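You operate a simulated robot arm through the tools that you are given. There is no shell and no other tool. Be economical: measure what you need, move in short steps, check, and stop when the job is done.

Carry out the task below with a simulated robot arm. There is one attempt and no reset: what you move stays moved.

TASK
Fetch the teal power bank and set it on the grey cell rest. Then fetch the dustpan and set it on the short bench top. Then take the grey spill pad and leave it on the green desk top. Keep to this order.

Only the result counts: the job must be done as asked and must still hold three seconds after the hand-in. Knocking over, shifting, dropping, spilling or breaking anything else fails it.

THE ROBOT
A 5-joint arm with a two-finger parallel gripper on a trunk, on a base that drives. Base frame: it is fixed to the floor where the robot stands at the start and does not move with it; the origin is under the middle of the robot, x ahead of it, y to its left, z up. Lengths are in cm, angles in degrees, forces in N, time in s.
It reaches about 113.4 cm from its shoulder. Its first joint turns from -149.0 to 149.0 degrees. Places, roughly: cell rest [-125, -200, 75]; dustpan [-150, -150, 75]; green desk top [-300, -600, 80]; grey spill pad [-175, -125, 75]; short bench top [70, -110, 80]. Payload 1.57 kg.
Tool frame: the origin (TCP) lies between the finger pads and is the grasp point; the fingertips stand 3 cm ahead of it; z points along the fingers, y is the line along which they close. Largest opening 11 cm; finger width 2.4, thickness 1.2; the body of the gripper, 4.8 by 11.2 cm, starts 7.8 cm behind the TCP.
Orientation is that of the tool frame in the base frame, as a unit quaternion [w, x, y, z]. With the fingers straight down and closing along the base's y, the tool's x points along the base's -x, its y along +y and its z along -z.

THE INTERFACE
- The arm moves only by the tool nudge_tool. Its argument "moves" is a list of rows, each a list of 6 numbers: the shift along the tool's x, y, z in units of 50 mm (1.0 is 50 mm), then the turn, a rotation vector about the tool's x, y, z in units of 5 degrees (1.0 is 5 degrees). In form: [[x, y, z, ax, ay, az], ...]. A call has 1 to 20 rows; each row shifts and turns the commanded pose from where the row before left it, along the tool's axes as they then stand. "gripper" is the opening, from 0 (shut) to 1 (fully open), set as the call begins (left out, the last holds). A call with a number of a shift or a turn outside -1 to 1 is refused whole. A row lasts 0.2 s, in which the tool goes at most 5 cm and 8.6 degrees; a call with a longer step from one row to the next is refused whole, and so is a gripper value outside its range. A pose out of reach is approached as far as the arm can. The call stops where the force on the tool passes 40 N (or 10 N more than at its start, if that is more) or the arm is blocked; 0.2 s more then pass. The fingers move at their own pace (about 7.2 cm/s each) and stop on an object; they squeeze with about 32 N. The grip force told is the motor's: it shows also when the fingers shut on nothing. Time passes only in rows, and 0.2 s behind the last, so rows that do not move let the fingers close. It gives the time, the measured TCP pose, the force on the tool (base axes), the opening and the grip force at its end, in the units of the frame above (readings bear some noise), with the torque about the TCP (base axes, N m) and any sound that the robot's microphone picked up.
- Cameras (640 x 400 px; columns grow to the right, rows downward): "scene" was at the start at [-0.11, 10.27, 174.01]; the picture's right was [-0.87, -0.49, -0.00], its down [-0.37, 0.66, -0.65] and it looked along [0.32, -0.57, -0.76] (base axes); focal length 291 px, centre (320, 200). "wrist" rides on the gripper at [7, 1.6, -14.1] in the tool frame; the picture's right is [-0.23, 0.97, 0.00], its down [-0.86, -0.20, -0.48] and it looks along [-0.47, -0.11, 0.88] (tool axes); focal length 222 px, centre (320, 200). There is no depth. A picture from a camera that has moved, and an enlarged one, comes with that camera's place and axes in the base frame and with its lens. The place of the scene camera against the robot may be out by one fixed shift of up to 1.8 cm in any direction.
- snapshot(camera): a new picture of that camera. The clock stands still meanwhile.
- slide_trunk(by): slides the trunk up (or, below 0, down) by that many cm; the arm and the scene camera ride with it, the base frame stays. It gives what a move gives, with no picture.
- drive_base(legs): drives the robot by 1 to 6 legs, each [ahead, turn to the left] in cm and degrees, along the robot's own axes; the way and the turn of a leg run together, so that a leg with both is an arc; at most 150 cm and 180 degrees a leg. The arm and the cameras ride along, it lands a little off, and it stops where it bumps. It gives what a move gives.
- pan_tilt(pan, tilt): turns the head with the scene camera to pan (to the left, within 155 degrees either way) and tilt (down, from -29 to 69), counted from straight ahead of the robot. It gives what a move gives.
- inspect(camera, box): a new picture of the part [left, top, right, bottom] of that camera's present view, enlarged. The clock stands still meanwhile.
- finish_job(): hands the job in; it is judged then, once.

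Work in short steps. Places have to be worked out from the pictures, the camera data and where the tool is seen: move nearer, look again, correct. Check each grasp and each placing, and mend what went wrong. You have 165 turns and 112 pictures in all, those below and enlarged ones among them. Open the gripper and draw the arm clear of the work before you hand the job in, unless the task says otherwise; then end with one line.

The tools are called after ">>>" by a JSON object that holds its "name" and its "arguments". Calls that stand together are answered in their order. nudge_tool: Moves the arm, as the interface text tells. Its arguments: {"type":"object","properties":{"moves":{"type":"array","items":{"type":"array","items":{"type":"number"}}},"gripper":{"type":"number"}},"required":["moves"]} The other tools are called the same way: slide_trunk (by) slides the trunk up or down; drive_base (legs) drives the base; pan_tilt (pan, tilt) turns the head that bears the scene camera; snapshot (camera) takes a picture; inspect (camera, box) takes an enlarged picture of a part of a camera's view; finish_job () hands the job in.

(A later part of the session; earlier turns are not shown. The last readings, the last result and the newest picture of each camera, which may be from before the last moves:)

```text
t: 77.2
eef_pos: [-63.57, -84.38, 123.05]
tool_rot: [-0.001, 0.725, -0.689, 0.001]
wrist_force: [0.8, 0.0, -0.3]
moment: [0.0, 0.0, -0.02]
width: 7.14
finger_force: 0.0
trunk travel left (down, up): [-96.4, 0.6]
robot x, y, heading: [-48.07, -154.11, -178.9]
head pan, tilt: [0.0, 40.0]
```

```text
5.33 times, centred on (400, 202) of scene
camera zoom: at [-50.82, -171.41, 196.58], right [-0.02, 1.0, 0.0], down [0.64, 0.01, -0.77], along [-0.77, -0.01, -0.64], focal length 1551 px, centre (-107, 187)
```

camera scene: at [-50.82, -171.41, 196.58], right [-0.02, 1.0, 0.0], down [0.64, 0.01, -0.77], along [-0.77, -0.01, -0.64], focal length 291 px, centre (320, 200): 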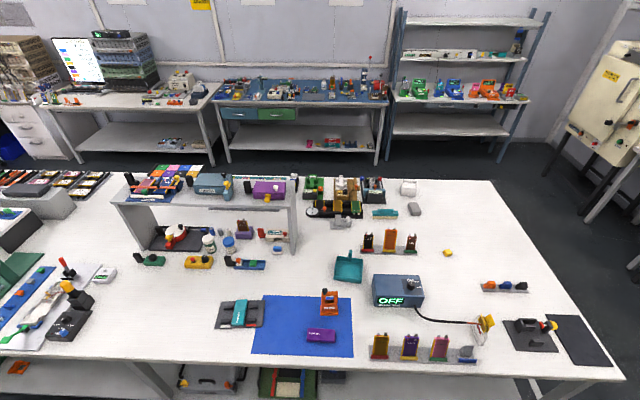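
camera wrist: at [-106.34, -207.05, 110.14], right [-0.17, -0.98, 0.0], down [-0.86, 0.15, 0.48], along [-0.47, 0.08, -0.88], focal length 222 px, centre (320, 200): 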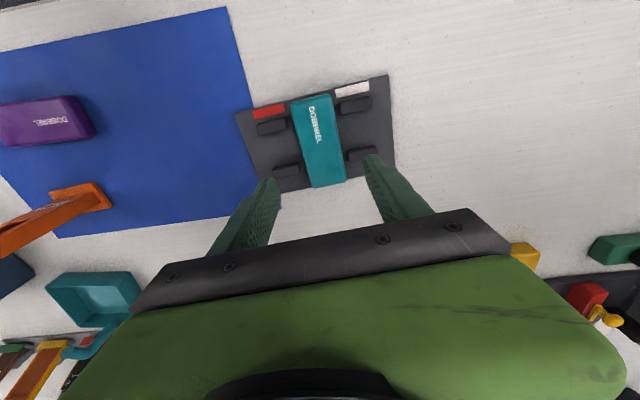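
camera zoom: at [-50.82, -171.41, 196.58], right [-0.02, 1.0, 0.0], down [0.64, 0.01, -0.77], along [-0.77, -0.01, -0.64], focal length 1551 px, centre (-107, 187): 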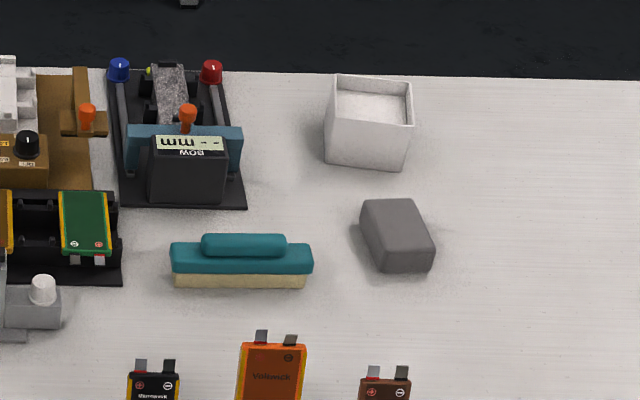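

I'll swing the arm back towards the dustpan at height, then look with the wrist camera.

>>> {"name": "nudge_tool", "arguments": {"moves": [[0.46, 0.81, 0, 0, 0, 0], [0.46, 0.81, 0, 0, 0, 0], [0.46, 0.81, 0, 0, 0, 0], [0.46, 0.81, 0, 0, 0, 0], [0.46, 0.81, 0, 0, 0, 0], [0.46, 0.81, 0, 0, 0, 0], [0.46, 0.81, 0, 0, 0, 0], [0.46, 0.81, 0, 0, 0, 0], [0.46, 0.81, 0, 0, 0, 0], [0.46, 0.81, 0, 0, 0, 0]], "gripper": 1}}

>>> {"name": "nudge_tool", "arguments": {"moves": [[0.84, 0.41, 0, 0, 0, 0], [0.84, 0.41, 0, 0, 0, 0], [0.84, 0.41, 0, 0, 0, 0], [0.84, 0.41, 0, 0, 0, 0], [0.84, 0.41, 0, 0, 0, 0], [0.84, 0.41, 0, 0, 0, 0], [0.84, 0.41, 0, 0, 0, 0], [0.84, 0.41, 0, 0, 0, 0], [0.84, 0.41, 0, 0, 0, 0], [0.84, 0.41, 0, 0, 0, 0], [0.84, 0.41, 0, 0, 0, 0], [0, 0, 0, 0, 0, 0]]}}

>>> {"name": "snapshot", "arguments": {"camera": "wrist"}}

```text
t: 79.4
eef_pos: [-103.04, -109.49, 123.1]
tool_rot: [-0.001, 0.725, -0.689, 0.0]
wrist_force: [0.3, 0.1, -0.3]
moment: [0.02, 0.0, 0.02]
width: 11.0
finger_force: 0.1
trunk travel left (down, up): [-96.4, 0.6]
robot x, y, heading: [-48.22, -154.09, -179.0]
head pan, tilt: [0.0, 40.0]
```

```text
t: 82.0
eef_pos: [-122.99, -156.9, 123.14]
tool_rot: [-0.001, 0.724, -0.689, 0.0]
wrist_force: [0.4, 0.2, 0.3]
moment: [-0.03, 0.06, -0.01]
width: 11.01
finger_force: 0.1
trunk travel left (down, up): [-96.4, 0.6]
robot x, y, heading: [-48.03, -154.1, -178.7]
head pan, tilt: [0.0, 40.0]
```

```text
80 pictures are left
camera wrist: at [-124.4, -164.0, 137.18], right [-0.98, 0.18, 0.0], down [0.15, 0.86, 0.48], along [0.09, 0.47, -0.88], focal length 222 px, centre (320, 200)
```

wrist: 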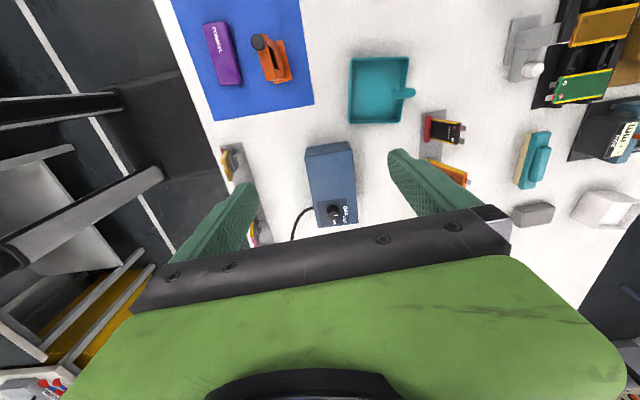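

Dustpan centre ≈[-137,-159]. Move closer and lower for a better look at its handle.

>>> {"name": "nudge_tool", "arguments": {"moves": [[-0.5, 0.78, 0, 0, 0, 0], [-0.5, 0.78, 0, 0, 0, 0], [-0.5, 0.78, 0, 0, 0, 0], [0, 0, 0, 0, 0, 0]]}}

>>> {"name": "slide_trunk", "arguments": {"by": -15}}

>>> {"name": "inspect", "arguments": {"camera": "wrist", "box": [220, 10, 460, 160]}}

>>> {"name": "inspect", "arguments": {"camera": "scene", "box": [300, 200, 400, 262]}}

```text
t: 83.0
eef_pos: [-135.16, -150.08, 123.02]
tool_rot: [0.0, 0.725, -0.688, 0.0]
wrist_force: [1.1, -0.7, 1.1]
moment: [-0.01, 0.03, -0.01]
width: 11.01
finger_force: 0.1
trunk travel left (down, up): [-96.4, 0.6]
robot x, y, heading: [-47.95, -153.93, -179.3]
head pan, tilt: [0.0, 40.0]
```

```text
t: 84.8
eef_pos: [-135.14, -149.91, 107.99]
tool_rot: [0.0, 0.725, -0.688, 0.0]
wrist_force: [-0.4, 0.1, 1.0]
moment: [-0.02, -0.02, 0.01]
width: 10.99
finger_force: 0.0
trunk travel left (down, up): [-81.4, 15.6]
robot x, y, heading: [-47.73, -154.2, -178.8]
head pan, tilt: [0.0, 40.0]
```

```text
2.67 times, centred on (340, 85) of wrist
camera zoom: at [-136.57, -157.15, 122.16], right [-0.98, 0.18, 0.0], down [0.15, 0.86, 0.48], along [0.09, 0.47, -0.88], focal length 592 px, centre (267, 507)
```

zoom: 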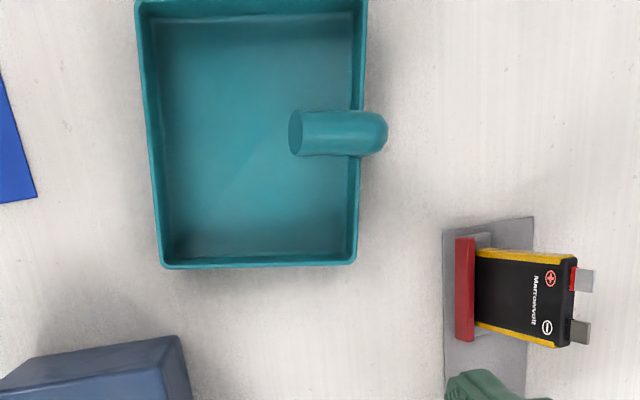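

```text
6.40 times, centred on (350, 231) of scene
camera zoom: at [-50.88, -171.37, 181.59], right [-0.02, 1.0, 0.0], down [0.64, 0.01, -0.77], along [-0.77, -0.01, -0.64], focal length 1861 px, centre (128, 2)
```

zoom: 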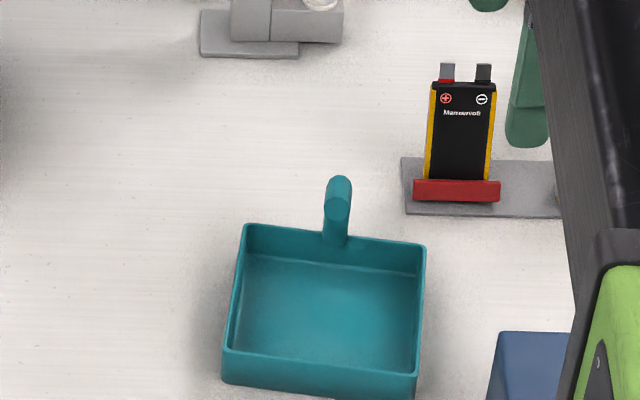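

The handle is a J-shaped rod: a post at the back with a horizontal ~2 cm bar over the tray, running along azimuth ≈170° at z≈88. I'll spin the tool to close across it.

>>> {"name": "nudge_tool", "arguments": {"moves": [[0, 0, 0, 0, 0, -1], [0, 0, 0, 0, 0, -1], [0, 0, 0, 0, 0, -1], [0, 0, 0, 0, 0, -1], [0, 0, 0, 0, 0, -1], [0, 0, 0, 0, 0, -1], [0, 0, 0, 0, 0, -1], [0, 0, 0, 0, 0, -1], [0, 0, 0, 0, 0, -1], [0, 0, 0, 0, 0, -1], [0, 0, 0, 0, 0, -1], [0, 0, 0, 0, 0, -1], [0, 0, 0, 0, 0, -1], [0, 0, 0, 0, 0, -1], [0, 0, 0, 0, 0, -1], [0, 0, 0, 0, 0, -0.4], [-0.38, 0.92, 0, 0, 0, 0], [-0.38, 0.92, 0, 0, 0, 0], [0, 0, 0, 0, 0, 0]], "gripper": 0.5}}

>>> {"name": "snapshot", "arguments": {"camera": "wrist"}}

```text
t: 88.8
eef_pos: [-140.6, -158.46, 107.94]
tool_rot: [0.001, 0.996, -0.089, 0.0]
wrist_force: [0.4, 0.4, 0.4]
moment: [0.04, 0.0, -0.03]
width: 5.51
finger_force: 0.1
trunk travel left (down, up): [-81.4, 15.6]
robot x, y, heading: [-47.68, -154.08, -178.9]
head pan, tilt: [0.0, 40.0]
```

```text
77 pictures are left
camera wrist: at [-134.11, -161.38, 122.18], right [-0.39, -0.92, 0.0], down [-0.81, 0.35, 0.48], along [-0.44, 0.19, -0.88], focal length 222 px, centre (320, 200)
```

wrist: 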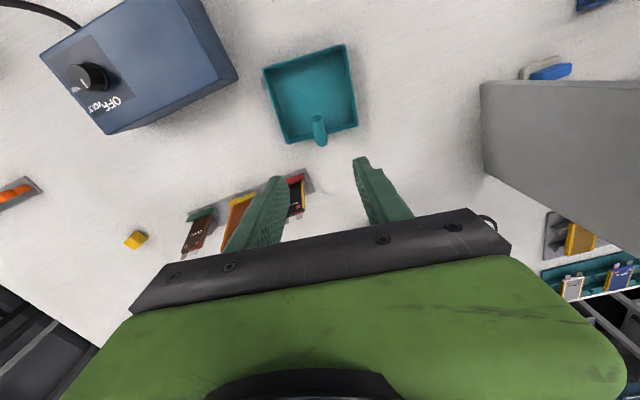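

Tool is right above the bar. Lower towards it and check.

>>> {"name": "slide_trunk", "arguments": {"by": -14}}

>>> {"name": "inspect", "arguments": {"camera": "wrist", "box": [200, 60, 456, 220]}}

>>> {"name": "inspect", "arguments": {"camera": "scene", "box": [280, 140, 440, 240]}}

```text
t: 90.5
eef_pos: [-140.65, -158.41, 94.21]
tool_rot: [0.0, 0.996, -0.088, 0.001]
wrist_force: [-0.2, 0.0, -0.3]
moment: [0.01, 0.0, 0.0]
width: 5.49
finger_force: 0.1
trunk travel left (down, up): [-67.4, 29.6]
robot x, y, heading: [-47.88, -153.97, -179.0]
head pan, tilt: [0.0, 40.0]
```

```text
2.50 times, centred on (328, 140) of wrist
camera zoom: at [-134.12, -161.37, 108.18], right [-0.39, -0.92, 0.0], down [-0.81, 0.35, 0.48], along [-0.44, 0.19, -0.88], focal length 555 px, centre (300, 350)
```

zoom: 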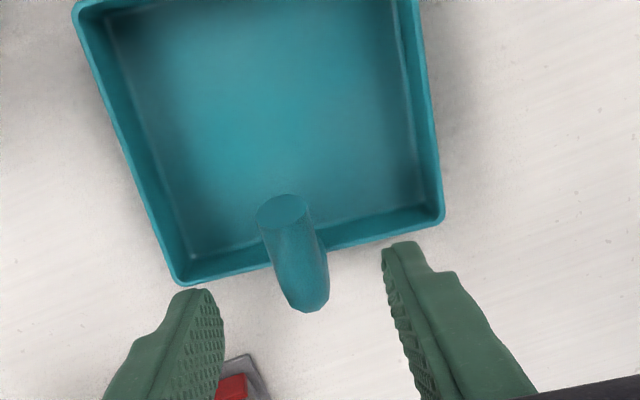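

```text
4.00 times, centred on (360, 190) of scene
camera zoom: at [-50.88, -171.37, 167.59], right [-0.02, 1.0, 0.0], down [0.64, 0.01, -0.77], along [-0.77, -0.01, -0.64], focal length 1163 px, centre (160, 240)
```

zoom: 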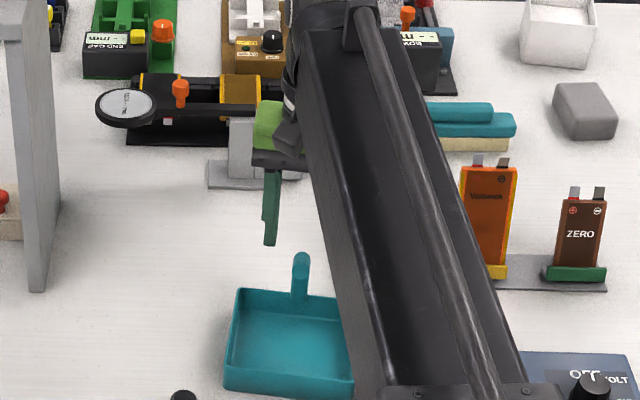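

Bar centre ≈z 88, x −139…−142.5. Lower to TCP z≈87.8 (tips 84.8, above the tray wall) and close.

>>> {"name": "slide_trunk", "arguments": {"by": -6.3}}

>>> {"name": "inspect", "arguments": {"camera": "wrist", "box": [200, 60, 456, 220]}}

>>> {"name": "inspect", "arguments": {"camera": "scene", "box": [280, 140, 440, 240]}}

```text
t: 91.5
eef_pos: [-140.54, -158.46, 87.73]
tool_rot: [0.0, 0.996, -0.088, 0.001]
wrist_force: [0.1, 0.5, -0.1]
moment: [-0.01, 0.04, 0.02]
width: 5.5
finger_force: 0.1
trunk travel left (down, up): [-61.1, 35.9]
robot x, y, heading: [-47.91, -153.89, -178.8]
head pan, tilt: [0.0, 40.0]
```

```text
2.50 times, centred on (328, 140) of wrist
camera zoom: at [-134.12, -161.37, 101.87], right [-0.39, -0.92, 0.0], down [-0.81, 0.35, 0.48], along [-0.44, 0.19, -0.88], focal length 555 px, centre (300, 350)
```

zoom: 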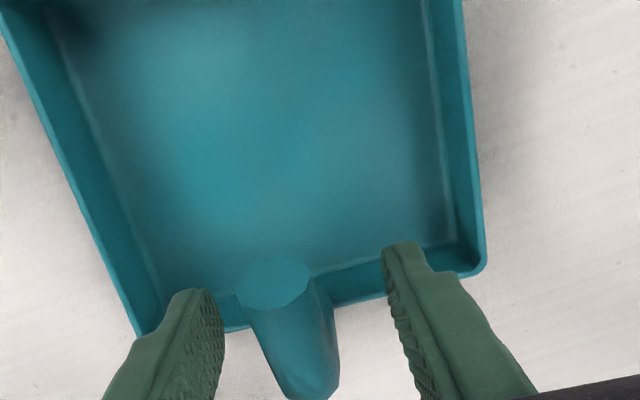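

```text
4.00 times, centred on (360, 190) of scene
camera zoom: at [-50.88, -171.37, 161.28], right [-0.02, 1.0, 0.0], down [0.64, 0.01, -0.77], along [-0.77, -0.01, -0.64], focal length 1163 px, centre (160, 240)
```

zoom: 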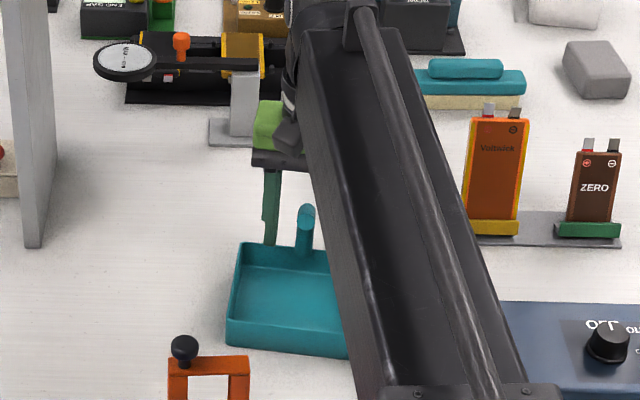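

Fingers straddle the bar. Close and check.

>>> {"name": "nudge_tool", "arguments": {"moves": [[0, 0, 0, 0, 0, 0], [0, 0, 0, 0, 0, 0], [0, 0, 0, 0, 0, 0], [0, 0, 0, 0, 0, 0], [0, 0, 0, 0, 0, 0]], "gripper": 0}}

>>> {"name": "inspect", "arguments": {"camera": "wrist", "box": [200, 60, 456, 220]}}

```text
t: 92.7
eef_pos: [-140.75, -158.33, 87.76]
tool_rot: [0.0, 0.996, -0.087, 0.001]
wrist_force: [-0.4, -0.5, 0.1]
moment: [0.0, 0.02, 0.04]
width: 1.74
finger_force: 32.6
trunk travel left (down, up): [-61.1, 35.9]
robot x, y, heading: [-48.37, -153.75, -178.9]
head pan, tilt: [0.0, 40.0]
```

```text
2.50 times, centred on (328, 140) of wrist
camera zoom: at [-134.12, -161.37, 101.87], right [-0.39, -0.92, 0.0], down [-0.81, 0.35, 0.48], along [-0.44, 0.19, -0.88], focal length 555 px, centre (300, 350)
```

zoom: 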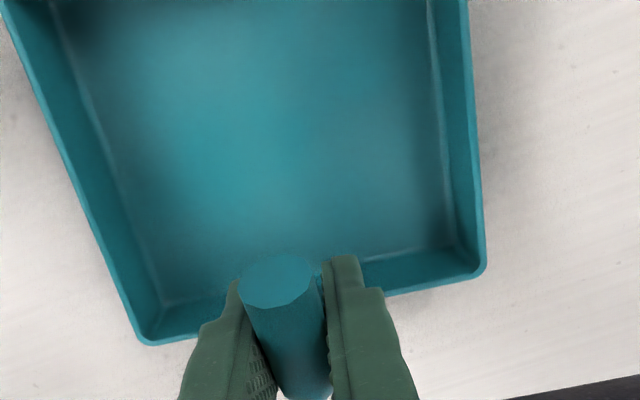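

Gripped at 1.74 cm. Lift slightly and check it stays level.

>>> {"name": "slide_trunk", "arguments": {"by": 5}}

>>> {"name": "inspect", "arguments": {"camera": "wrist", "box": [200, 60, 456, 220]}}

>>> {"name": "inspect", "arguments": {"camera": "scene", "box": [280, 140, 440, 240]}}

```text
t: 93.6
eef_pos: [-140.69, -158.44, 92.78]
tool_rot: [0.0, 0.996, -0.087, 0.001]
wrist_force: [-0.3, -1.1, -0.4]
moment: [0.02, 0.0, 0.0]
width: 1.71
finger_force: 31.9
trunk travel left (down, up): [-66.1, 30.9]
robot x, y, heading: [-47.89, -154.07, -179.1]
head pan, tilt: [0.0, 40.0]
```

```text
2.50 times, centred on (328, 140) of wrist
camera zoom: at [-134.14, -161.38, 106.85], right [-0.39, -0.92, 0.0], down [-0.81, 0.35, 0.48], along [-0.44, 0.19, -0.88], focal length 555 px, centre (300, 350)
```

zoom: 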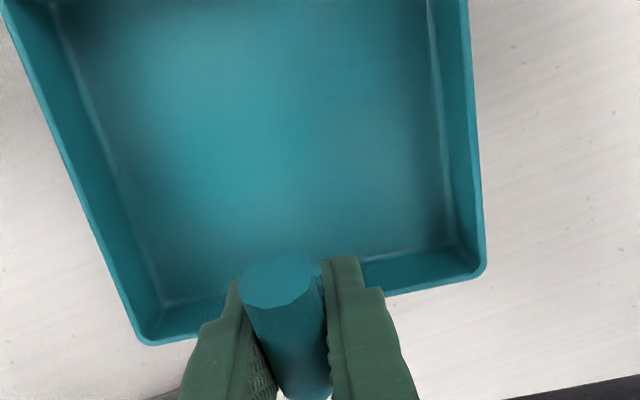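

```text
4.00 times, centred on (360, 190) of scene
camera zoom: at [-50.91, -171.38, 166.28], right [-0.02, 1.0, 0.0], down [0.64, 0.01, -0.77], along [-0.77, -0.01, -0.64], focal length 1163 px, centre (160, 240)
```

zoom: 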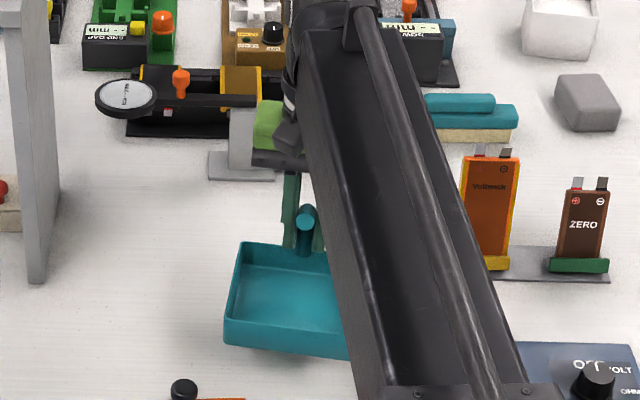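

Rigidly held. Raise high, back off, and turn right ~165° to bring the pan over the short bench.

>>> {"name": "slide_trunk", "arguments": {"by": 30}}

>>> {"name": "drive_base", "arguments": {"legs": [[-12, 0], [0, -165]]}}

>>> {"name": "pan_tilt", "arguments": {"pan": 10, "tilt": 40}}

>>> {"name": "snapshot", "arguments": {"camera": "scene"}}

>>> {"name": "snapshot", "arguments": {"camera": "wrist"}}

```text
t: 96.6
eef_pos: [-140.58, -158.37, 122.81]
tool_rot: [-0.001, 0.996, -0.087, 0.001]
wrist_force: [0.2, 0.9, -0.7]
moment: [0.0, 0.01, 0.02]
width: 1.73
finger_force: 32.0
trunk travel left (down, up): [-96.1, 0.9]
robot x, y, heading: [-47.67, -153.68, -178.9]
head pan, tilt: [0.0, 40.0]
```

```text
t: 104.6
eef_pos: [52.98, -127.49, 122.71]
tool_rot: [-0.001, -0.034, 0.999, 0.001]
wrist_force: [-0.3, -0.8, -1.3]
moment: [0.04, -0.01, 0.02]
width: 1.67
finger_force: 31.9
trunk travel left (down, up): [-96.1, 0.9]
robot x, y, heading: [-35.69, -155.07, 15.5]
head pan, tilt: [0.0, 40.0]
```

```text
t: 105.3
eef_pos: [52.91, -127.4, 122.66]
tool_rot: [0.0, -0.034, 0.999, -0.001]
wrist_force: [-0.4, -0.2, -0.2]
moment: [0.0, -0.05, 0.01]
width: 1.68
finger_force: 32.0
trunk travel left (down, up): [-96.1, 0.9]
robot x, y, heading: [-35.91, -154.86, 15.3]
head pan, tilt: [10.0, 40.0]
```

```text
69 pictures are left
camera scene: at [-36.42, -136.15, 196.28], right [0.43, -0.9, 0.0], down [-0.58, -0.27, -0.77], along [0.69, 0.33, -0.64], focal length 291 px, centre (320, 200)
```

scene: 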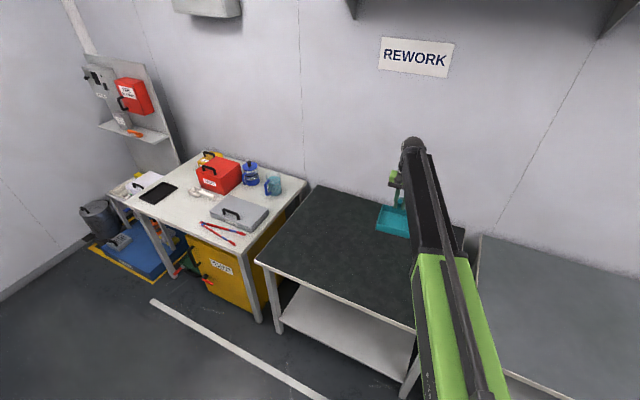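

```text
68 pictures are left
camera wrist: at [45.77, -126.47, 136.89], right [0.16, 0.99, 0.0], down [0.87, -0.14, 0.48], along [0.47, -0.08, -0.88], focal length 222 px, centre (320, 200)
```

wrist: 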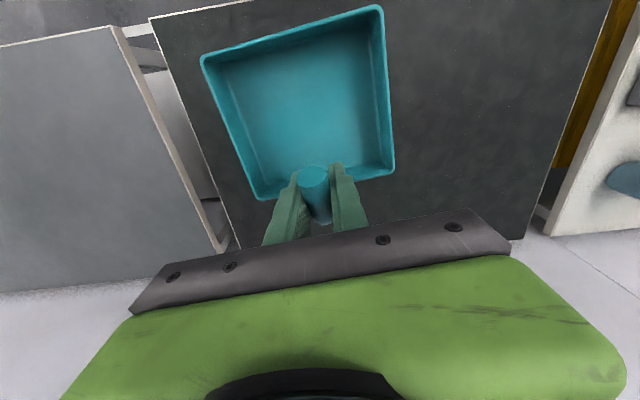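

Pan is above the bench; nudge it a bit further in (+x,+y), then lower.

>>> {"name": "nudge_tool", "arguments": {"moves": [[-0.46, 0.87, 0, 0, 0, 0], [-0.46, 0.87, 0, 0, 0, 0], [0, 0, 0, 0, 0, 0]]}}

>>> {"name": "slide_trunk", "arguments": {"by": -25}}

>>> {"name": "snapshot", "arguments": {"camera": "wrist"}}

>>> {"name": "snapshot", "arguments": {"camera": "scene"}}

```text
t: 106.2
eef_pos: [52.22, -120.41, 122.86]
tool_rot: [0.002, -0.034, 0.999, 0.0]
wrist_force: [-0.4, 0.2, -1.2]
moment: [-0.04, 0.01, 0.0]
width: 1.68
finger_force: 32.1
out of reach, approached as far as the arm can: row 1, 2
trunk travel left (down, up): [-96.1, 0.9]
robot x, y, heading: [-36.13, -154.47, 15.3]
head pan, tilt: [10.0, 40.0]
```

```text
t: 108.7
eef_pos: [52.29, -120.35, 97.72]
tool_rot: [0.001, -0.034, 0.999, 0.0]
wrist_force: [0.9, 0.4, -0.9]
moment: [0.01, 0.01, 0.04]
width: 1.69
finger_force: 32.1
trunk travel left (down, up): [-71.1, 25.9]
robot x, y, heading: [-35.9, -154.71, 15.0]
head pan, tilt: [10.0, 40.0]
```

```text
67 pictures are left
camera wrist: at [45.07, -119.34, 111.85], right [0.16, 0.99, 0.0], down [0.87, -0.14, 0.48], along [0.47, -0.08, -0.88], focal length 222 px, centre (320, 200)
```

wrist: 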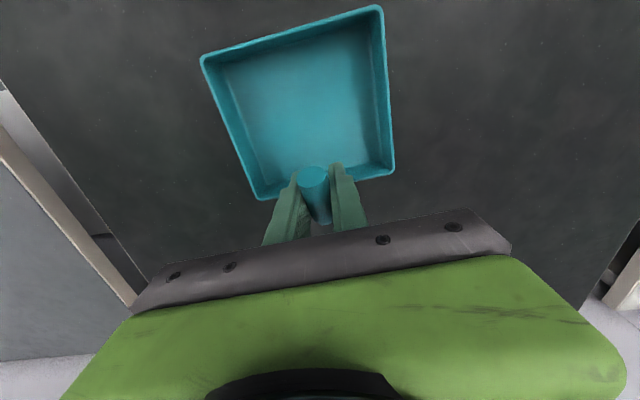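

```text
66 pictures are left
camera scene: at [-36.38, -136.14, 171.29], right [0.43, -0.9, 0.0], down [-0.58, -0.27, -0.77], along [0.69, 0.33, -0.64], focal length 291 px, centre (320, 200)
```

scene: 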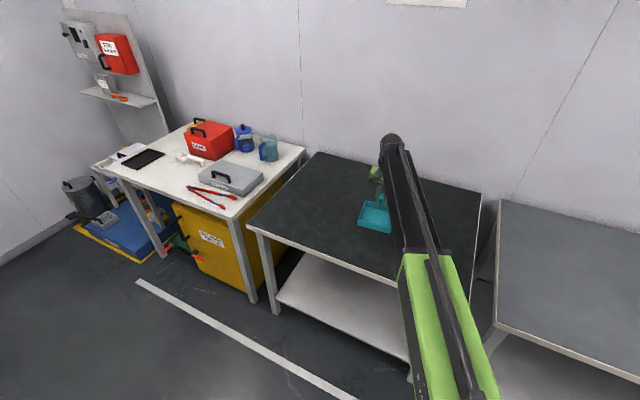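

Clear all around. Lower to just above the bench, then creep.

>>> {"name": "slide_trunk", "arguments": {"by": -9}}

>>> {"name": "slide_trunk", "arguments": {"by": -0.7}}

>>> {"name": "slide_trunk", "arguments": {"by": -0.4}}

```text
t: 110.0
eef_pos: [52.36, -120.25, 88.72]
tool_rot: [0.0, -0.034, 0.999, 0.0]
wrist_force: [0.0, -1.1, -0.8]
moment: [0.01, -0.02, 0.01]
width: 1.69
finger_force: 32.5
trunk travel left (down, up): [-62.1, 34.9]
robot x, y, heading: [-36.11, -154.68, 15.3]
head pan, tilt: [10.0, 40.0]
```

```text
t: 110.5
eef_pos: [52.23, -120.28, 87.91]
tool_rot: [0.001, -0.034, 0.999, 0.0]
wrist_force: [-0.2, 0.5, -1.4]
moment: [-0.02, -0.02, -0.02]
width: 1.69
finger_force: 31.5
trunk travel left (down, up): [-61.4, 35.6]
robot x, y, heading: [-35.88, -154.7, 15.4]
head pan, tilt: [10.0, 40.0]
```

```text
t: 111.1
eef_pos: [52.1, -120.31, 87.78]
tool_rot: [0.001, -0.033, 0.999, 0.0]
wrist_force: [3.0, -0.1, 9.0]
moment: [-0.06, 0.16, -0.01]
width: 1.68
finger_force: 31.4
trunk travel left (down, up): [-61.0, 36.0]
robot x, y, heading: [-35.56, -155.18, 15.4]
head pan, tilt: [10.0, 40.0]
```

Contact at z as expected. Open partway, then lift away.

>>> {"name": "nudge_tool", "arguments": {"moves": [[0, 0, 0, 0, 0, 0], [0, 0, 0, 0, 0, 0], [0, 0, 0, 0, 0, 0], [0, 0, 0, 0, 0, 0]], "gripper": 0.5}}

>>> {"name": "slide_trunk", "arguments": {"by": 20}}

>>> {"name": "snapshot", "arguments": {"camera": "wrist"}}

```text
t: 112.1
eef_pos: [52.34, -120.34, 87.68]
tool_rot: [0.001, -0.034, 0.999, -0.001]
wrist_force: [0.2, 0.7, 0.1]
moment: [0.0, 0.0, 0.0]
width: 5.53
finger_force: 0.1
trunk travel left (down, up): [-61.0, 36.0]
robot x, y, heading: [-36.24, -154.64, 15.2]
head pan, tilt: [10.0, 40.0]
```

```text
t: 114.2
eef_pos: [52.15, -120.37, 107.73]
tool_rot: [0.001, -0.034, 0.999, 0.0]
wrist_force: [-0.4, -0.2, -0.5]
moment: [0.0, 0.01, -0.01]
width: 5.51
finger_force: 0.1
trunk travel left (down, up): [-81.0, 16.0]
robot x, y, heading: [-35.96, -154.56, 15.2]
head pan, tilt: [10.0, 40.0]
```

```text
65 pictures are left
camera wrist: at [45.07, -119.34, 121.74], right [0.16, 0.99, 0.0], down [0.87, -0.14, 0.48], along [0.47, -0.08, -0.88], focal length 222 px, centre (320, 200)
```

wrist: 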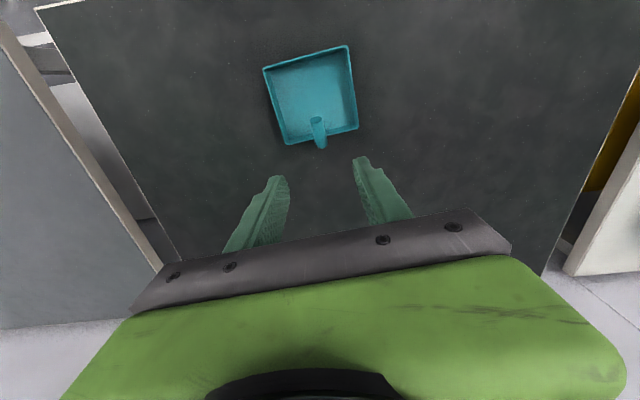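

Dustpan is set down on the bench. Now raise and retract the arm for the drive round the island to its far side.

>>> {"name": "slide_trunk", "arguments": {"by": 15}}

>>> {"name": "nudge_tool", "arguments": {"moves": [[0.95, -0.29, 0, 0, 0, 0], [0.95, -0.29, 0, 0, 0, 0], [0.95, -0.29, 0, 0, 0, 0], [0.95, -0.29, 0, 0, 0, 0], [0.95, -0.29, 0, 0, 0, 0], [0.95, -0.29, 0, 0, 0, 0], [0, 0, 0, 0, 0, 0]]}}

>>> {"name": "drive_base", "arguments": {"legs": [[0, 75]]}}

>>> {"name": "pan_tilt", "arguments": {"pan": 45, "tilt": 35}}

>>> {"name": "snapshot", "arguments": {"camera": "scene"}}

```text
t: 116.0
eef_pos: [52.22, -120.41, 122.69]
tool_rot: [0.001, -0.034, 0.999, 0.0]
wrist_force: [0.2, -0.5, -0.5]
moment: [-0.01, 0.03, 0.02]
width: 5.51
finger_force: 0.0
trunk travel left (down, up): [-96.0, 1.0]
robot x, y, heading: [-36.0, -154.57, 15.5]
head pan, tilt: [10.0, 40.0]
```

```text
t: 117.6
eef_pos: [24.31, -131.02, 122.59]
tool_rot: [0.001, -0.034, 0.999, 0.0]
wrist_force: [0.5, 0.5, 0.0]
moment: [-0.05, -0.01, -0.01]
width: 5.52
finger_force: 0.2
trunk travel left (down, up): [-96.0, 1.0]
robot x, y, heading: [-35.7, -154.4, 15.1]
head pan, tilt: [10.0, 40.0]
```

```text
t: 121.2
eef_pos: [-43.47, -90.4, 122.61]
tool_rot: [0.002, -0.635, 0.772, -0.002]
wrist_force: [-0.8, 0.1, -0.1]
moment: [-0.02, -0.06, 0.0]
width: 5.49
finger_force: 0.0
trunk travel left (down, up): [-96.0, 1.0]
robot x, y, heading: [-39.81, -154.71, 89.8]
head pan, tilt: [10.0, 40.0]
```

```text
t: 122.2
eef_pos: [-43.14, -90.36, 122.6]
tool_rot: [0.0, -0.636, 0.772, 0.001]
wrist_force: [-0.1, -0.1, 0.0]
moment: [0.03, 0.04, -0.02]
width: 5.5
finger_force: 0.0
trunk travel left (down, up): [-96.0, 1.0]
robot x, y, heading: [-39.82, -155.01, 89.7]
head pan, tilt: [45.0, 35.0]
```

```text
64 pictures are left
camera scene: at [-62.14, -153.08, 196.95], right [0.71, 0.7, 0.0], down [0.4, -0.41, -0.82], along [-0.58, 0.58, -0.57], focal length 291 px, centre (320, 200)
```

scene: 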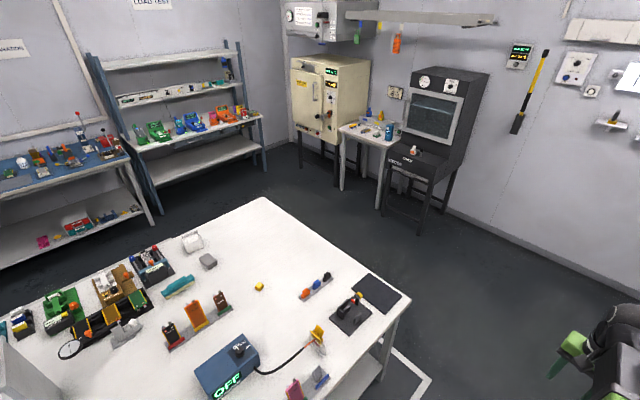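

The corridor beyond the island end (y −58 to 80) is clear. Drive up to y≈5 and turn left.

>>> {"name": "drive_base", "arguments": {"legs": [[150, 0], [8, 0], [0, 90]]}}

```text
t: 134.1
eef_pos: [-103.21, -0.69, 122.7]
tool_rot: [0.0, 0.995, -0.096, -0.001]
wrist_force: [0.5, 1.6, 0.0]
moment: [-0.08, -0.01, -0.02]
width: 5.5
finger_force: 0.0
trunk travel left (down, up): [-96.0, 1.0]
robot x, y, heading: [-38.84, -1.35, 179.1]
head pan, tilt: [45.0, 35.0]
```

Position good. Drive along the island's end and turn left again.

>>> {"name": "drive_base", "arguments": {"legs": [[150, 0], [75, 0], [0, 90]]}}

>>> {"name": "pan_tilt", "arguments": {"pan": 10, "tilt": 30}}

>>> {"name": "snapshot", "arguments": {"camera": "scene"}}

```text
t: 149.0
eef_pos: [-263.81, -62.83, 122.73]
tool_rot: [0.001, 0.771, 0.637, 0.0]
wrist_force: [-1.5, 0.0, 0.1]
moment: [-0.03, -0.09, 0.02]
width: 5.52
finger_force: 0.0
trunk travel left (down, up): [-96.0, 1.0]
robot x, y, heading: [-259.78, 1.49, -91.2]
head pan, tilt: [45.0, 35.0]
```

```text
t: 150.0
eef_pos: [-263.91, -62.84, 122.65]
tool_rot: [0.001, 0.77, 0.638, 0.0]
wrist_force: [-0.6, 0.3, 0.3]
moment: [-0.03, -0.01, -0.02]
width: 5.5
finger_force: 0.1
trunk travel left (down, up): [-96.0, 1.0]
robot x, y, heading: [-259.92, 1.47, -91.2]
head pan, tilt: [10.0, 30.0]
```

```text
63 pictures are left
camera scene: at [-240.52, -3.42, 197.72], right [-0.99, -0.15, 0.0], down [-0.08, 0.49, -0.87], along [0.13, -0.86, -0.5], focal length 291 px, centre (320, 200)
```

scene: 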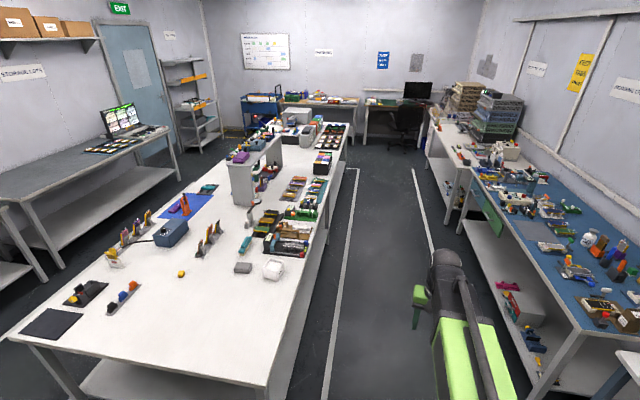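

The pad (grey block) is at ≈[-179,-120]; I'm in the far aisle. Drive ahead to come alongside it.

>>> {"name": "drive_base", "arguments": {"legs": [[112, 0]]}}

>>> {"name": "pan_tilt", "arguments": {"pan": 85, "tilt": 50}}

>>> {"name": "snapshot", "arguments": {"camera": "scene"}}

```text
t: 155.7
eef_pos: [-266.24, -174.24, 122.54]
tool_rot: [0.001, 0.769, 0.639, 0.0]
wrist_force: [-0.1, 0.4, -0.3]
moment: [-0.01, 0.0, 0.01]
width: 5.53
finger_force: 0.1
trunk travel left (down, up): [-96.0, 1.0]
robot x, y, heading: [-262.27, -109.92, -91.1]
head pan, tilt: [10.0, 30.0]
```

```text
t: 157.2
eef_pos: [-266.3, -174.15, 122.62]
tool_rot: [0.0, 0.77, 0.638, -0.001]
wrist_force: [-0.1, 0.1, -0.1]
moment: [0.0, -0.01, -0.02]
width: 5.49
finger_force: 0.2
trunk travel left (down, up): [-96.0, 1.0]
robot x, y, heading: [-262.0, -109.95, -91.4]
head pan, tilt: [85.0, 50.0]
```

```text
62 pictures are left
camera scene: at [-236.72, -106.75, 194.77], right [-0.11, -0.99, 0.0], down [-0.76, 0.08, -0.64], along [0.64, -0.07, -0.77], focal length 291 px, centre (320, 200)
```

scene: 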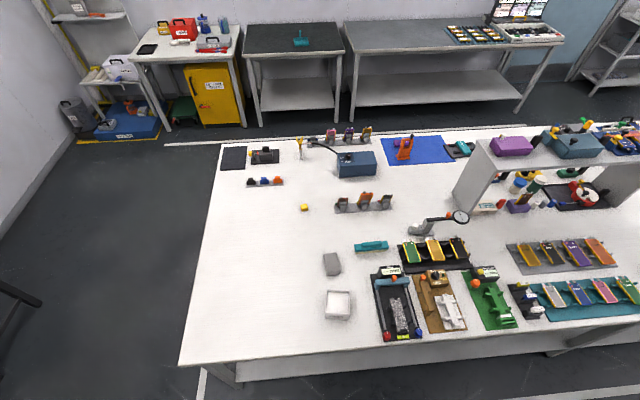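

Pad ≈[-178.8,-118.3]. Swing the arm left towards it at height.

>>> {"name": "nudge_tool", "arguments": {"moves": [[0.4, 0.84, 0, 0, 0, 0], [0.4, 0.84, 0, 0, 0, 0], [0.4, 0.84, 0, 0, 0, 0], [0.4, 0.84, 0, 0, 0, 0], [0.4, 0.84, 0, 0, 0, 0], [0.4, 0.84, 0, 0, 0, 0], [0.4, 0.84, 0, 0, 0, 0], [0.4, 0.84, 0, 0, 0, 0], [0.4, 0.84, 0, 0, 0, 0], [0.4, 0.84, 0, 0, 0, 0], [0.4, 0.84, 0, 0, 0, 0], [0.4, 0.84, 0, 0, 0, 0]], "gripper": 1}}

>>> {"name": "nudge_tool", "arguments": {"moves": [[0.92, 0.32, 0, 0, 0, 0], [0.92, 0.32, 0, 0, 0, 0], [0.92, 0.32, 0, 0, 0, 0], [0.92, 0.32, 0, 0, 0, 0], [0.92, 0.32, 0, 0, 0, 0], [0.92, 0.32, 0, 0, 0, 0], [0.92, 0.32, 0, 0, 0, 0], [0.92, 0.32, 0, 0, 0, 0], [0.92, 0.32, 0, 0, 0, 0], [0, 0, 0, 0, 0, 0]]}}

>>> {"name": "slide_trunk", "arguments": {"by": -12}}

>>> {"name": "snapshot", "arguments": {"camera": "wrist"}}

```text
t: 159.8
eef_pos: [-212.3, -159.84, 122.62]
tool_rot: [0.001, 0.77, 0.638, 0.0]
wrist_force: [0.0, -0.1, -0.7]
moment: [-0.03, 0.0, -0.01]
width: 11.0
finger_force: 0.1
trunk travel left (down, up): [-96.0, 1.0]
robot x, y, heading: [-261.93, -109.75, -91.1]
head pan, tilt: [85.0, 50.0]
```

```text
t: 162.0
eef_pos: [-190.51, -121.96, 122.71]
tool_rot: [0.0, 0.77, 0.638, 0.0]
wrist_force: [0.5, -0.3, 0.5]
moment: [0.02, -0.06, -0.03]
width: 10.96
finger_force: 0.1
trunk travel left (down, up): [-96.0, 1.0]
robot x, y, heading: [-262.29, -110.03, -91.2]
head pan, tilt: [85.0, 50.0]
```

```text
t: 163.5
eef_pos: [-190.41, -122.05, 110.71]
tool_rot: [0.0, 0.769, 0.639, -0.001]
wrist_force: [-0.2, -0.6, 0.5]
moment: [-0.02, -0.02, -0.04]
width: 11.01
finger_force: 0.0
trunk travel left (down, up): [-84.0, 13.0]
robot x, y, heading: [-262.01, -110.0, -91.2]
head pan, tilt: [85.0, 50.0]
```

```text
61 pictures are left
camera wrist: at [-187.61, -115.59, 124.75], right [0.91, -0.4, 0.0], down [-0.36, -0.8, 0.48], along [-0.19, -0.44, -0.88], focal length 222 px, centre (320, 200)
```

wrist: 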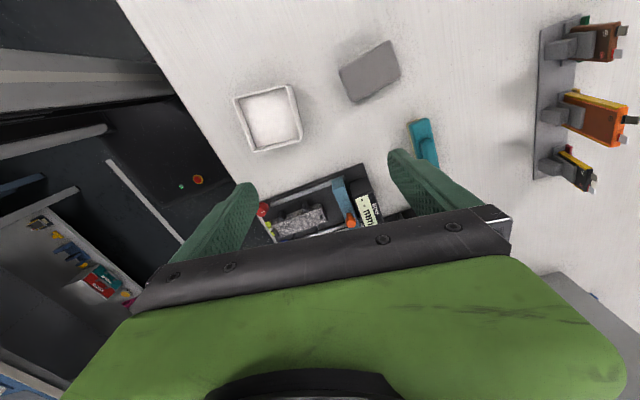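

Pad centre ≈[-179.7,-118.2], ~8.6×5.3 cm, long axis turned +7° from x. Spin +72° and centre over it.

>>> {"name": "nudge_tool", "arguments": {"moves": [[0, 0, 0, 0, 0, 1], [0, 0, 0, 0, 0, 1], [0, 0, 0, 0, 0, 1], [0, 0, 0, 0, 0, 1], [0, 0, 0, 0, 0, 1], [0, 0, 0, 0, 0, 1], [0, 0, 0, 0, 0, 1], [0, 0, 0, 0, 0, 1], [0, 0, 0, 0, 0, 1], [0, 0, 0, 0, 0, 1], [0, 0, 0, 0, 0, 1], [0, 0, 0, 0, 0, 1], [0, 0, 0, 0, 0, 1], [0, 0, 0, 0, 0, 1], [0, 0, 0, 0, 0, 0.5], [0.74, -0.17, 0, 0, 0, 0], [0.74, -0.17, 0, 0, 0, 0], [0.74, -0.17, 0, 0, 0, 0], [0, 0, 0, 0, 0, 0]], "gripper": 0.85}}

>>> {"name": "slide_trunk", "arguments": {"by": -14}}

>>> {"name": "snapshot", "arguments": {"camera": "wrist"}}

```text
t: 167.5
eef_pos: [-179.74, -118.23, 110.63]
tool_rot: [0.001, 0.998, 0.058, 0.0]
wrist_force: [0.0, 0.4, 0.3]
moment: [0.02, -0.03, 0.02]
width: 9.36
finger_force: 0.1
trunk travel left (down, up): [-84.0, 13.0]
robot x, y, heading: [-262.31, -110.02, -91.3]
head pan, tilt: [85.0, 50.0]
```

```text
t: 169.2
eef_pos: [-179.63, -118.22, 96.68]
tool_rot: [0.001, 0.998, 0.059, 0.0]
wrist_force: [-0.5, -0.6, -0.3]
moment: [0.0, 0.0, -0.01]
width: 9.33
finger_force: 0.0
trunk travel left (down, up): [-70.0, 27.0]
robot x, y, heading: [-262.06, -110.39, -91.3]
head pan, tilt: [85.0, 50.0]
```

```text
60 pictures are left
camera wrist: at [-172.68, -119.1, 110.76], right [-0.11, -0.99, 0.0], down [-0.87, 0.1, 0.48], along [-0.48, 0.05, -0.88], focal length 222 px, centre (320, 200)
```

wrist: 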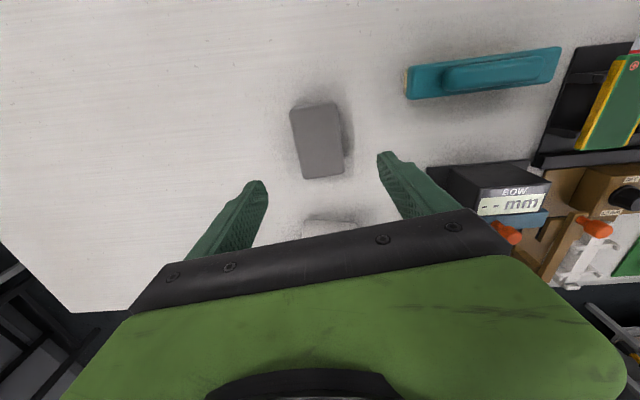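

Centred. Lower to just above the table; first to 85.5, then check.

>>> {"name": "slide_trunk", "arguments": {"by": -11.5}}

>>> {"name": "snapshot", "arguments": {"camera": "wrist"}}

>>> {"name": "inspect", "arguments": {"camera": "scene", "box": [260, 140, 420, 240]}}

```text
t: 170.6
eef_pos: [-179.75, -118.22, 85.11]
tool_rot: [0.001, 0.998, 0.059, 0.0]
wrist_force: [-0.2, -1.0, -0.1]
moment: [-0.02, 0.02, 0.03]
width: 9.35
finger_force: 0.0
trunk travel left (down, up): [-58.5, 38.5]
robot x, y, heading: [-262.32, -110.07, -91.3]
head pan, tilt: [85.0, 50.0]
```

```text
59 pictures are left
camera wrist: at [-172.68, -119.1, 99.26], right [-0.11, -0.99, 0.0], down [-0.87, 0.1, 0.48], along [-0.48, 0.05, -0.88], focal length 222 px, centre (320, 200)
```

wrist: 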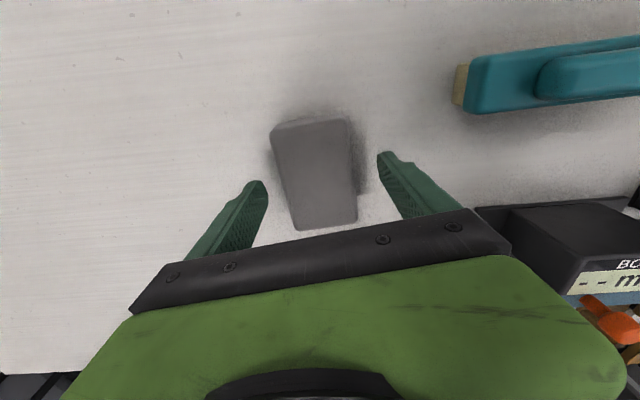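

```text
4.00 times, centred on (340, 190) of scene
camera zoom: at [-236.72, -106.73, 157.27], right [-0.11, -0.99, 0.0], down [-0.76, 0.08, -0.64], along [0.64, -0.07, -0.77], focal length 1163 px, centre (240, 240)
```

zoom: 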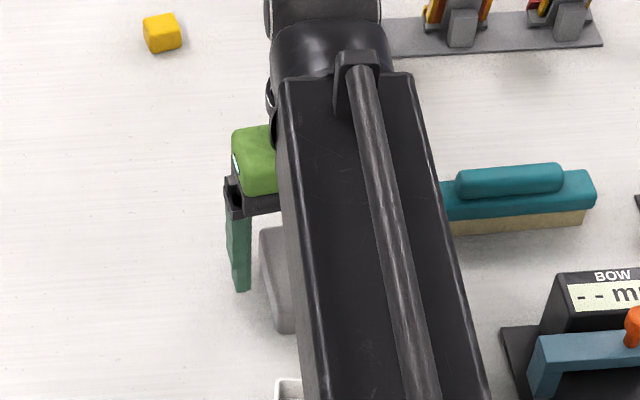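

Fingers straddle the pad. Lower 1 cm more, close gently on it, and test-lift.

>>> {"name": "slide_trunk", "arguments": {"by": -1.3}}

>>> {"name": "nudge_tool", "arguments": {"moves": [[0, 0, 0, 0, 0, 0], [0, 0, 0, 0, 0, 0], [0, 0, 0, 0, 0, 0], [0, 0, 0, 0, 0, 0], [0, 0, 0, 0, 0, 0], [0, 0, 0, 0, 0, 0]], "gripper": 0}}

>>> {"name": "slide_trunk", "arguments": {"by": 6}}

>>> {"name": "snapshot", "arguments": {"camera": "wrist"}}

```text
t: 171.2
eef_pos: [-179.62, -118.15, 83.85]
tool_rot: [0.001, 0.998, 0.059, 0.0]
wrist_force: [-0.7, 0.6, 0.7]
moment: [0.0, 0.0, -0.02]
width: 9.37
finger_force: 0.0
trunk travel left (down, up): [-57.2, 39.8]
robot x, y, heading: [-262.11, -109.73, -91.6]
head pan, tilt: [85.0, 50.0]
```

```text
t: 172.6
eef_pos: [-179.77, -118.17, 83.78]
tool_rot: [0.001, 0.998, 0.059, 0.0]
wrist_force: [1.2, -0.2, 0.7]
moment: [0.07, 0.01, -0.03]
width: 5.73
finger_force: 32.1
trunk travel left (down, up): [-57.2, 39.8]
robot x, y, heading: [-262.27, -109.76, -91.4]
head pan, tilt: [85.0, 50.0]
```

```text
t: 173.6
eef_pos: [-179.72, -118.24, 89.77]
tool_rot: [0.001, 0.998, 0.059, 0.0]
wrist_force: [-0.9, 0.3, -0.1]
moment: [0.01, 0.02, 0.0]
width: 5.72
finger_force: 32.3
trunk travel left (down, up): [-63.2, 33.8]
robot x, y, heading: [-262.15, -109.67, -91.3]
head pan, tilt: [85.0, 50.0]
```

```text
57 pictures are left
camera wrist: at [-172.66, -119.1, 103.94], right [-0.11, -0.99, 0.0], down [-0.87, 0.1, 0.48], along [-0.48, 0.05, -0.88], focal length 222 px, centre (320, 200)
```

wrist: 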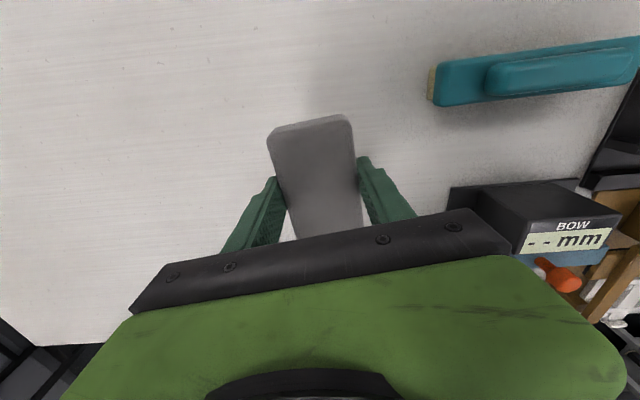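

Pad held. Raise and swing the arm to the front of the robot for the drive.

>>> {"name": "slide_trunk", "arguments": {"by": 33}}

>>> {"name": "nudge_tool", "arguments": {"moves": [[-0.61, 0.63, 0, 0, 0, 0], [-0.61, 0.63, 0, 0, 0, 0], [-0.61, 0.63, 0, 0, 0, 0], [-0.61, 0.63, 0, 0, 0, 0], [-0.61, 0.63, 0, 0, 0, 0], [-0.61, 0.63, 0, 0, 0, 0], [-0.61, 0.63, 0, 0, 0, 0], [-0.61, 0.63, 0, 0, 0, 0], [-0.61, 0.63, 0, 0, 0, 0], [-0.61, 0.63, 0, 0, 0, 0], [-0.61, 0.63, 0, 0, 0, 0], [-0.61, 0.63, 0, 0, 0, 0]]}}

>>> {"name": "nudge_tool", "arguments": {"moves": [[-0.93, 0.145, 0, 0, 0, 0], [-0.93, 0.145, 0, 0, 0, 0], [-0.93, 0.145, 0, 0, 0, 0], [-0.93, 0.145, 0, 0, 0, 0], [-0.93, 0.145, 0, 0, 0, 0], [-0.93, 0.145, 0, 0, 0, 0], [-0.93, 0.145, 0, 0, 0, 0], [-0.93, 0.145, 0, 0, 0, 0], [-0.93, 0.145, 0, 0, 0, 0], [-0.93, 0.145, 0, 0, 0, 0], [0, 0, 0, 0, 0, 0]]}}

>>> {"name": "pan_tilt", "arguments": {"pan": 0, "tilt": 22}}

>>> {"name": "snapshot", "arguments": {"camera": "scene"}}

>>> {"name": "inspect", "arguments": {"camera": "scene", "box": [200, 60, 400, 185]}}

```text
t: 176.9
eef_pos: [-179.69, -118.28, 122.78]
tool_rot: [0.001, 0.998, 0.059, 0.0]
wrist_force: [-0.5, -0.2, 0.0]
moment: [-0.04, 0.01, 0.03]
width: 5.69
finger_force: 32.1
trunk travel left (down, up): [-96.2, 0.8]
robot x, y, heading: [-262.26, -109.71, -91.5]
head pan, tilt: [85.0, 50.0]
```

```text
t: 179.5
eef_pos: [-211.68, -160.1, 122.85]
tool_rot: [0.001, 0.998, 0.059, 0.0]
wrist_force: [-0.3, -0.1, 0.5]
moment: [0.04, -0.03, 0.02]
width: 5.7
finger_force: 32.0
trunk travel left (down, up): [-96.2, 0.8]
robot x, y, heading: [-262.34, -109.47, -91.5]
head pan, tilt: [85.0, 50.0]
```

```text
t: 181.9
eef_pos: [-256.9, -172.6, 122.85]
tool_rot: [0.002, 0.998, 0.059, 0.0]
wrist_force: [-0.4, 1.1, -0.5]
moment: [-0.06, 0.01, -0.01]
width: 5.66
finger_force: 31.5
trunk travel left (down, up): [-96.2, 0.8]
robot x, y, heading: [-262.06, -109.69, -91.3]
head pan, tilt: [85.0, 50.0]
```

```text
t: 183.5
eef_pos: [-256.85, -172.71, 122.8]
tool_rot: [0.001, 0.998, 0.06, 0.0]
wrist_force: [0.9, 0.4, -1.3]
moment: [0.01, 0.01, -0.02]
width: 5.71
finger_force: 32.2
trunk travel left (down, up): [-96.2, 0.8]
robot x, y, heading: [-262.57, -109.88, -91.0]
head pan, tilt: [0.0, 22.0]
```

```text
56 pictures are left
camera scene: at [-244.57, -115.18, 199.2], right [-1.0, 0.02, 0.0], down [0.01, 0.37, -0.93], along [-0.02, -0.93, -0.37], focal length 291 px, centre (320, 200)
```

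scene: 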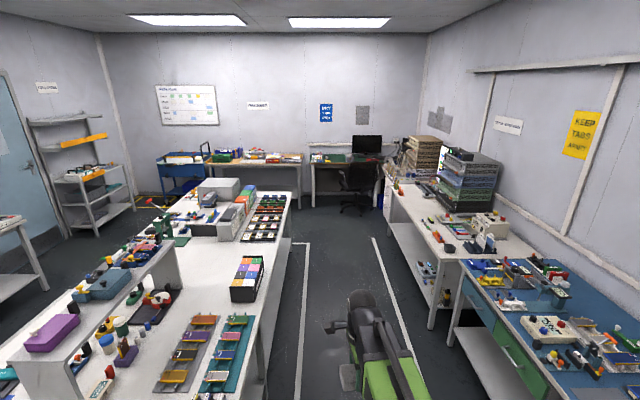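

```text
3.20 times, centred on (300, 122) of scene
camera zoom: at [-244.57, -115.18, 199.2], right [-1.0, 0.02, 0.0], down [0.01, 0.37, -0.93], along [-0.02, -0.93, -0.37], focal length 931 px, centre (384, 448)
```

zoom: 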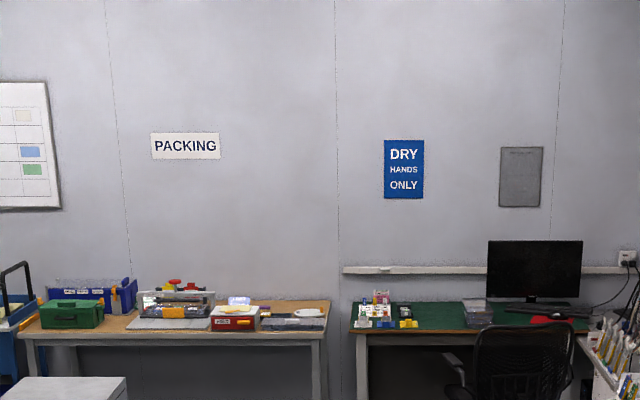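

The green desk is ahead (x −237…−350, front edge y≈−573), a chair stands on its right half. Drive down the aisle and look again.

>>> {"name": "drive_base", "arguments": {"legs": [[0, 2], [150, 0], [140, 0]]}}

>>> {"name": "pan_tilt", "arguments": {"pan": 0, "tilt": 35}}

>>> {"name": "snapshot", "arguments": {"camera": "scene"}}

```text
t: 197.8
eef_pos: [-247.49, -461.38, 122.81]
tool_rot: [0.0, 0.996, 0.088, 0.001]
wrist_force: [0.4, 0.2, -0.5]
moment: [0.01, 0.0, -0.03]
width: 5.69
finger_force: 32.2
trunk travel left (down, up): [-96.2, 0.8]
robot x, y, heading: [-255.85, -398.87, -88.1]
head pan, tilt: [0.0, 22.0]
```

```text
t: 198.6
eef_pos: [-247.51, -461.24, 122.86]
tool_rot: [0.001, 0.996, 0.086, 0.0]
wrist_force: [0.4, -0.2, -0.3]
moment: [0.02, 0.0, 0.01]
width: 5.67
finger_force: 32.1
trunk travel left (down, up): [-96.2, 0.8]
robot x, y, heading: [-256.28, -398.95, -88.0]
head pan, tilt: [0.0, 35.0]
```

```text
54 pictures are left
camera scene: at [-238.36, -402.87, 197.14], right [-1.0, -0.03, 0.0], down [-0.02, 0.57, -0.82], along [0.03, -0.82, -0.57], focal length 291 px, centre (320, 200)
```

scene: 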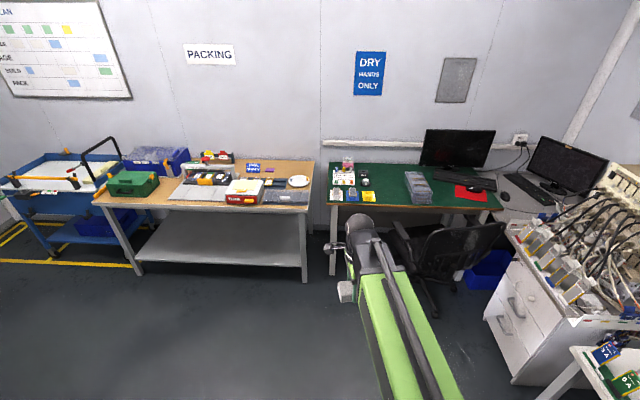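

>>> {"name": "inspect", "arguments": {"camera": "scene", "box": [310, 130, 520, 260]}}

```text
3.05 times, centred on (415, 195) of scene
camera zoom: at [-238.36, -402.87, 197.14], right [-1.0, -0.03, 0.0], down [-0.02, 0.57, -0.82], along [0.03, -0.82, -0.57], focal length 886 px, centre (30, 215)
```

zoom: 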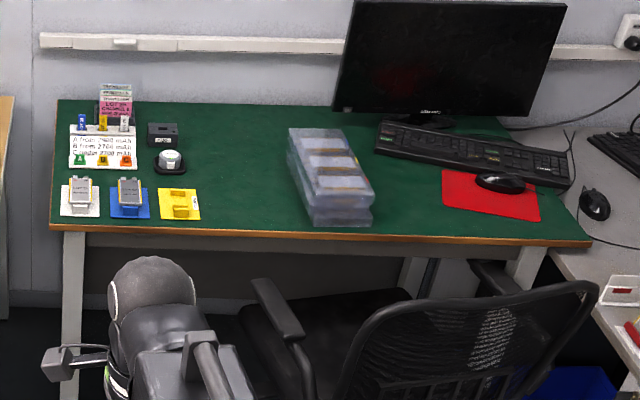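

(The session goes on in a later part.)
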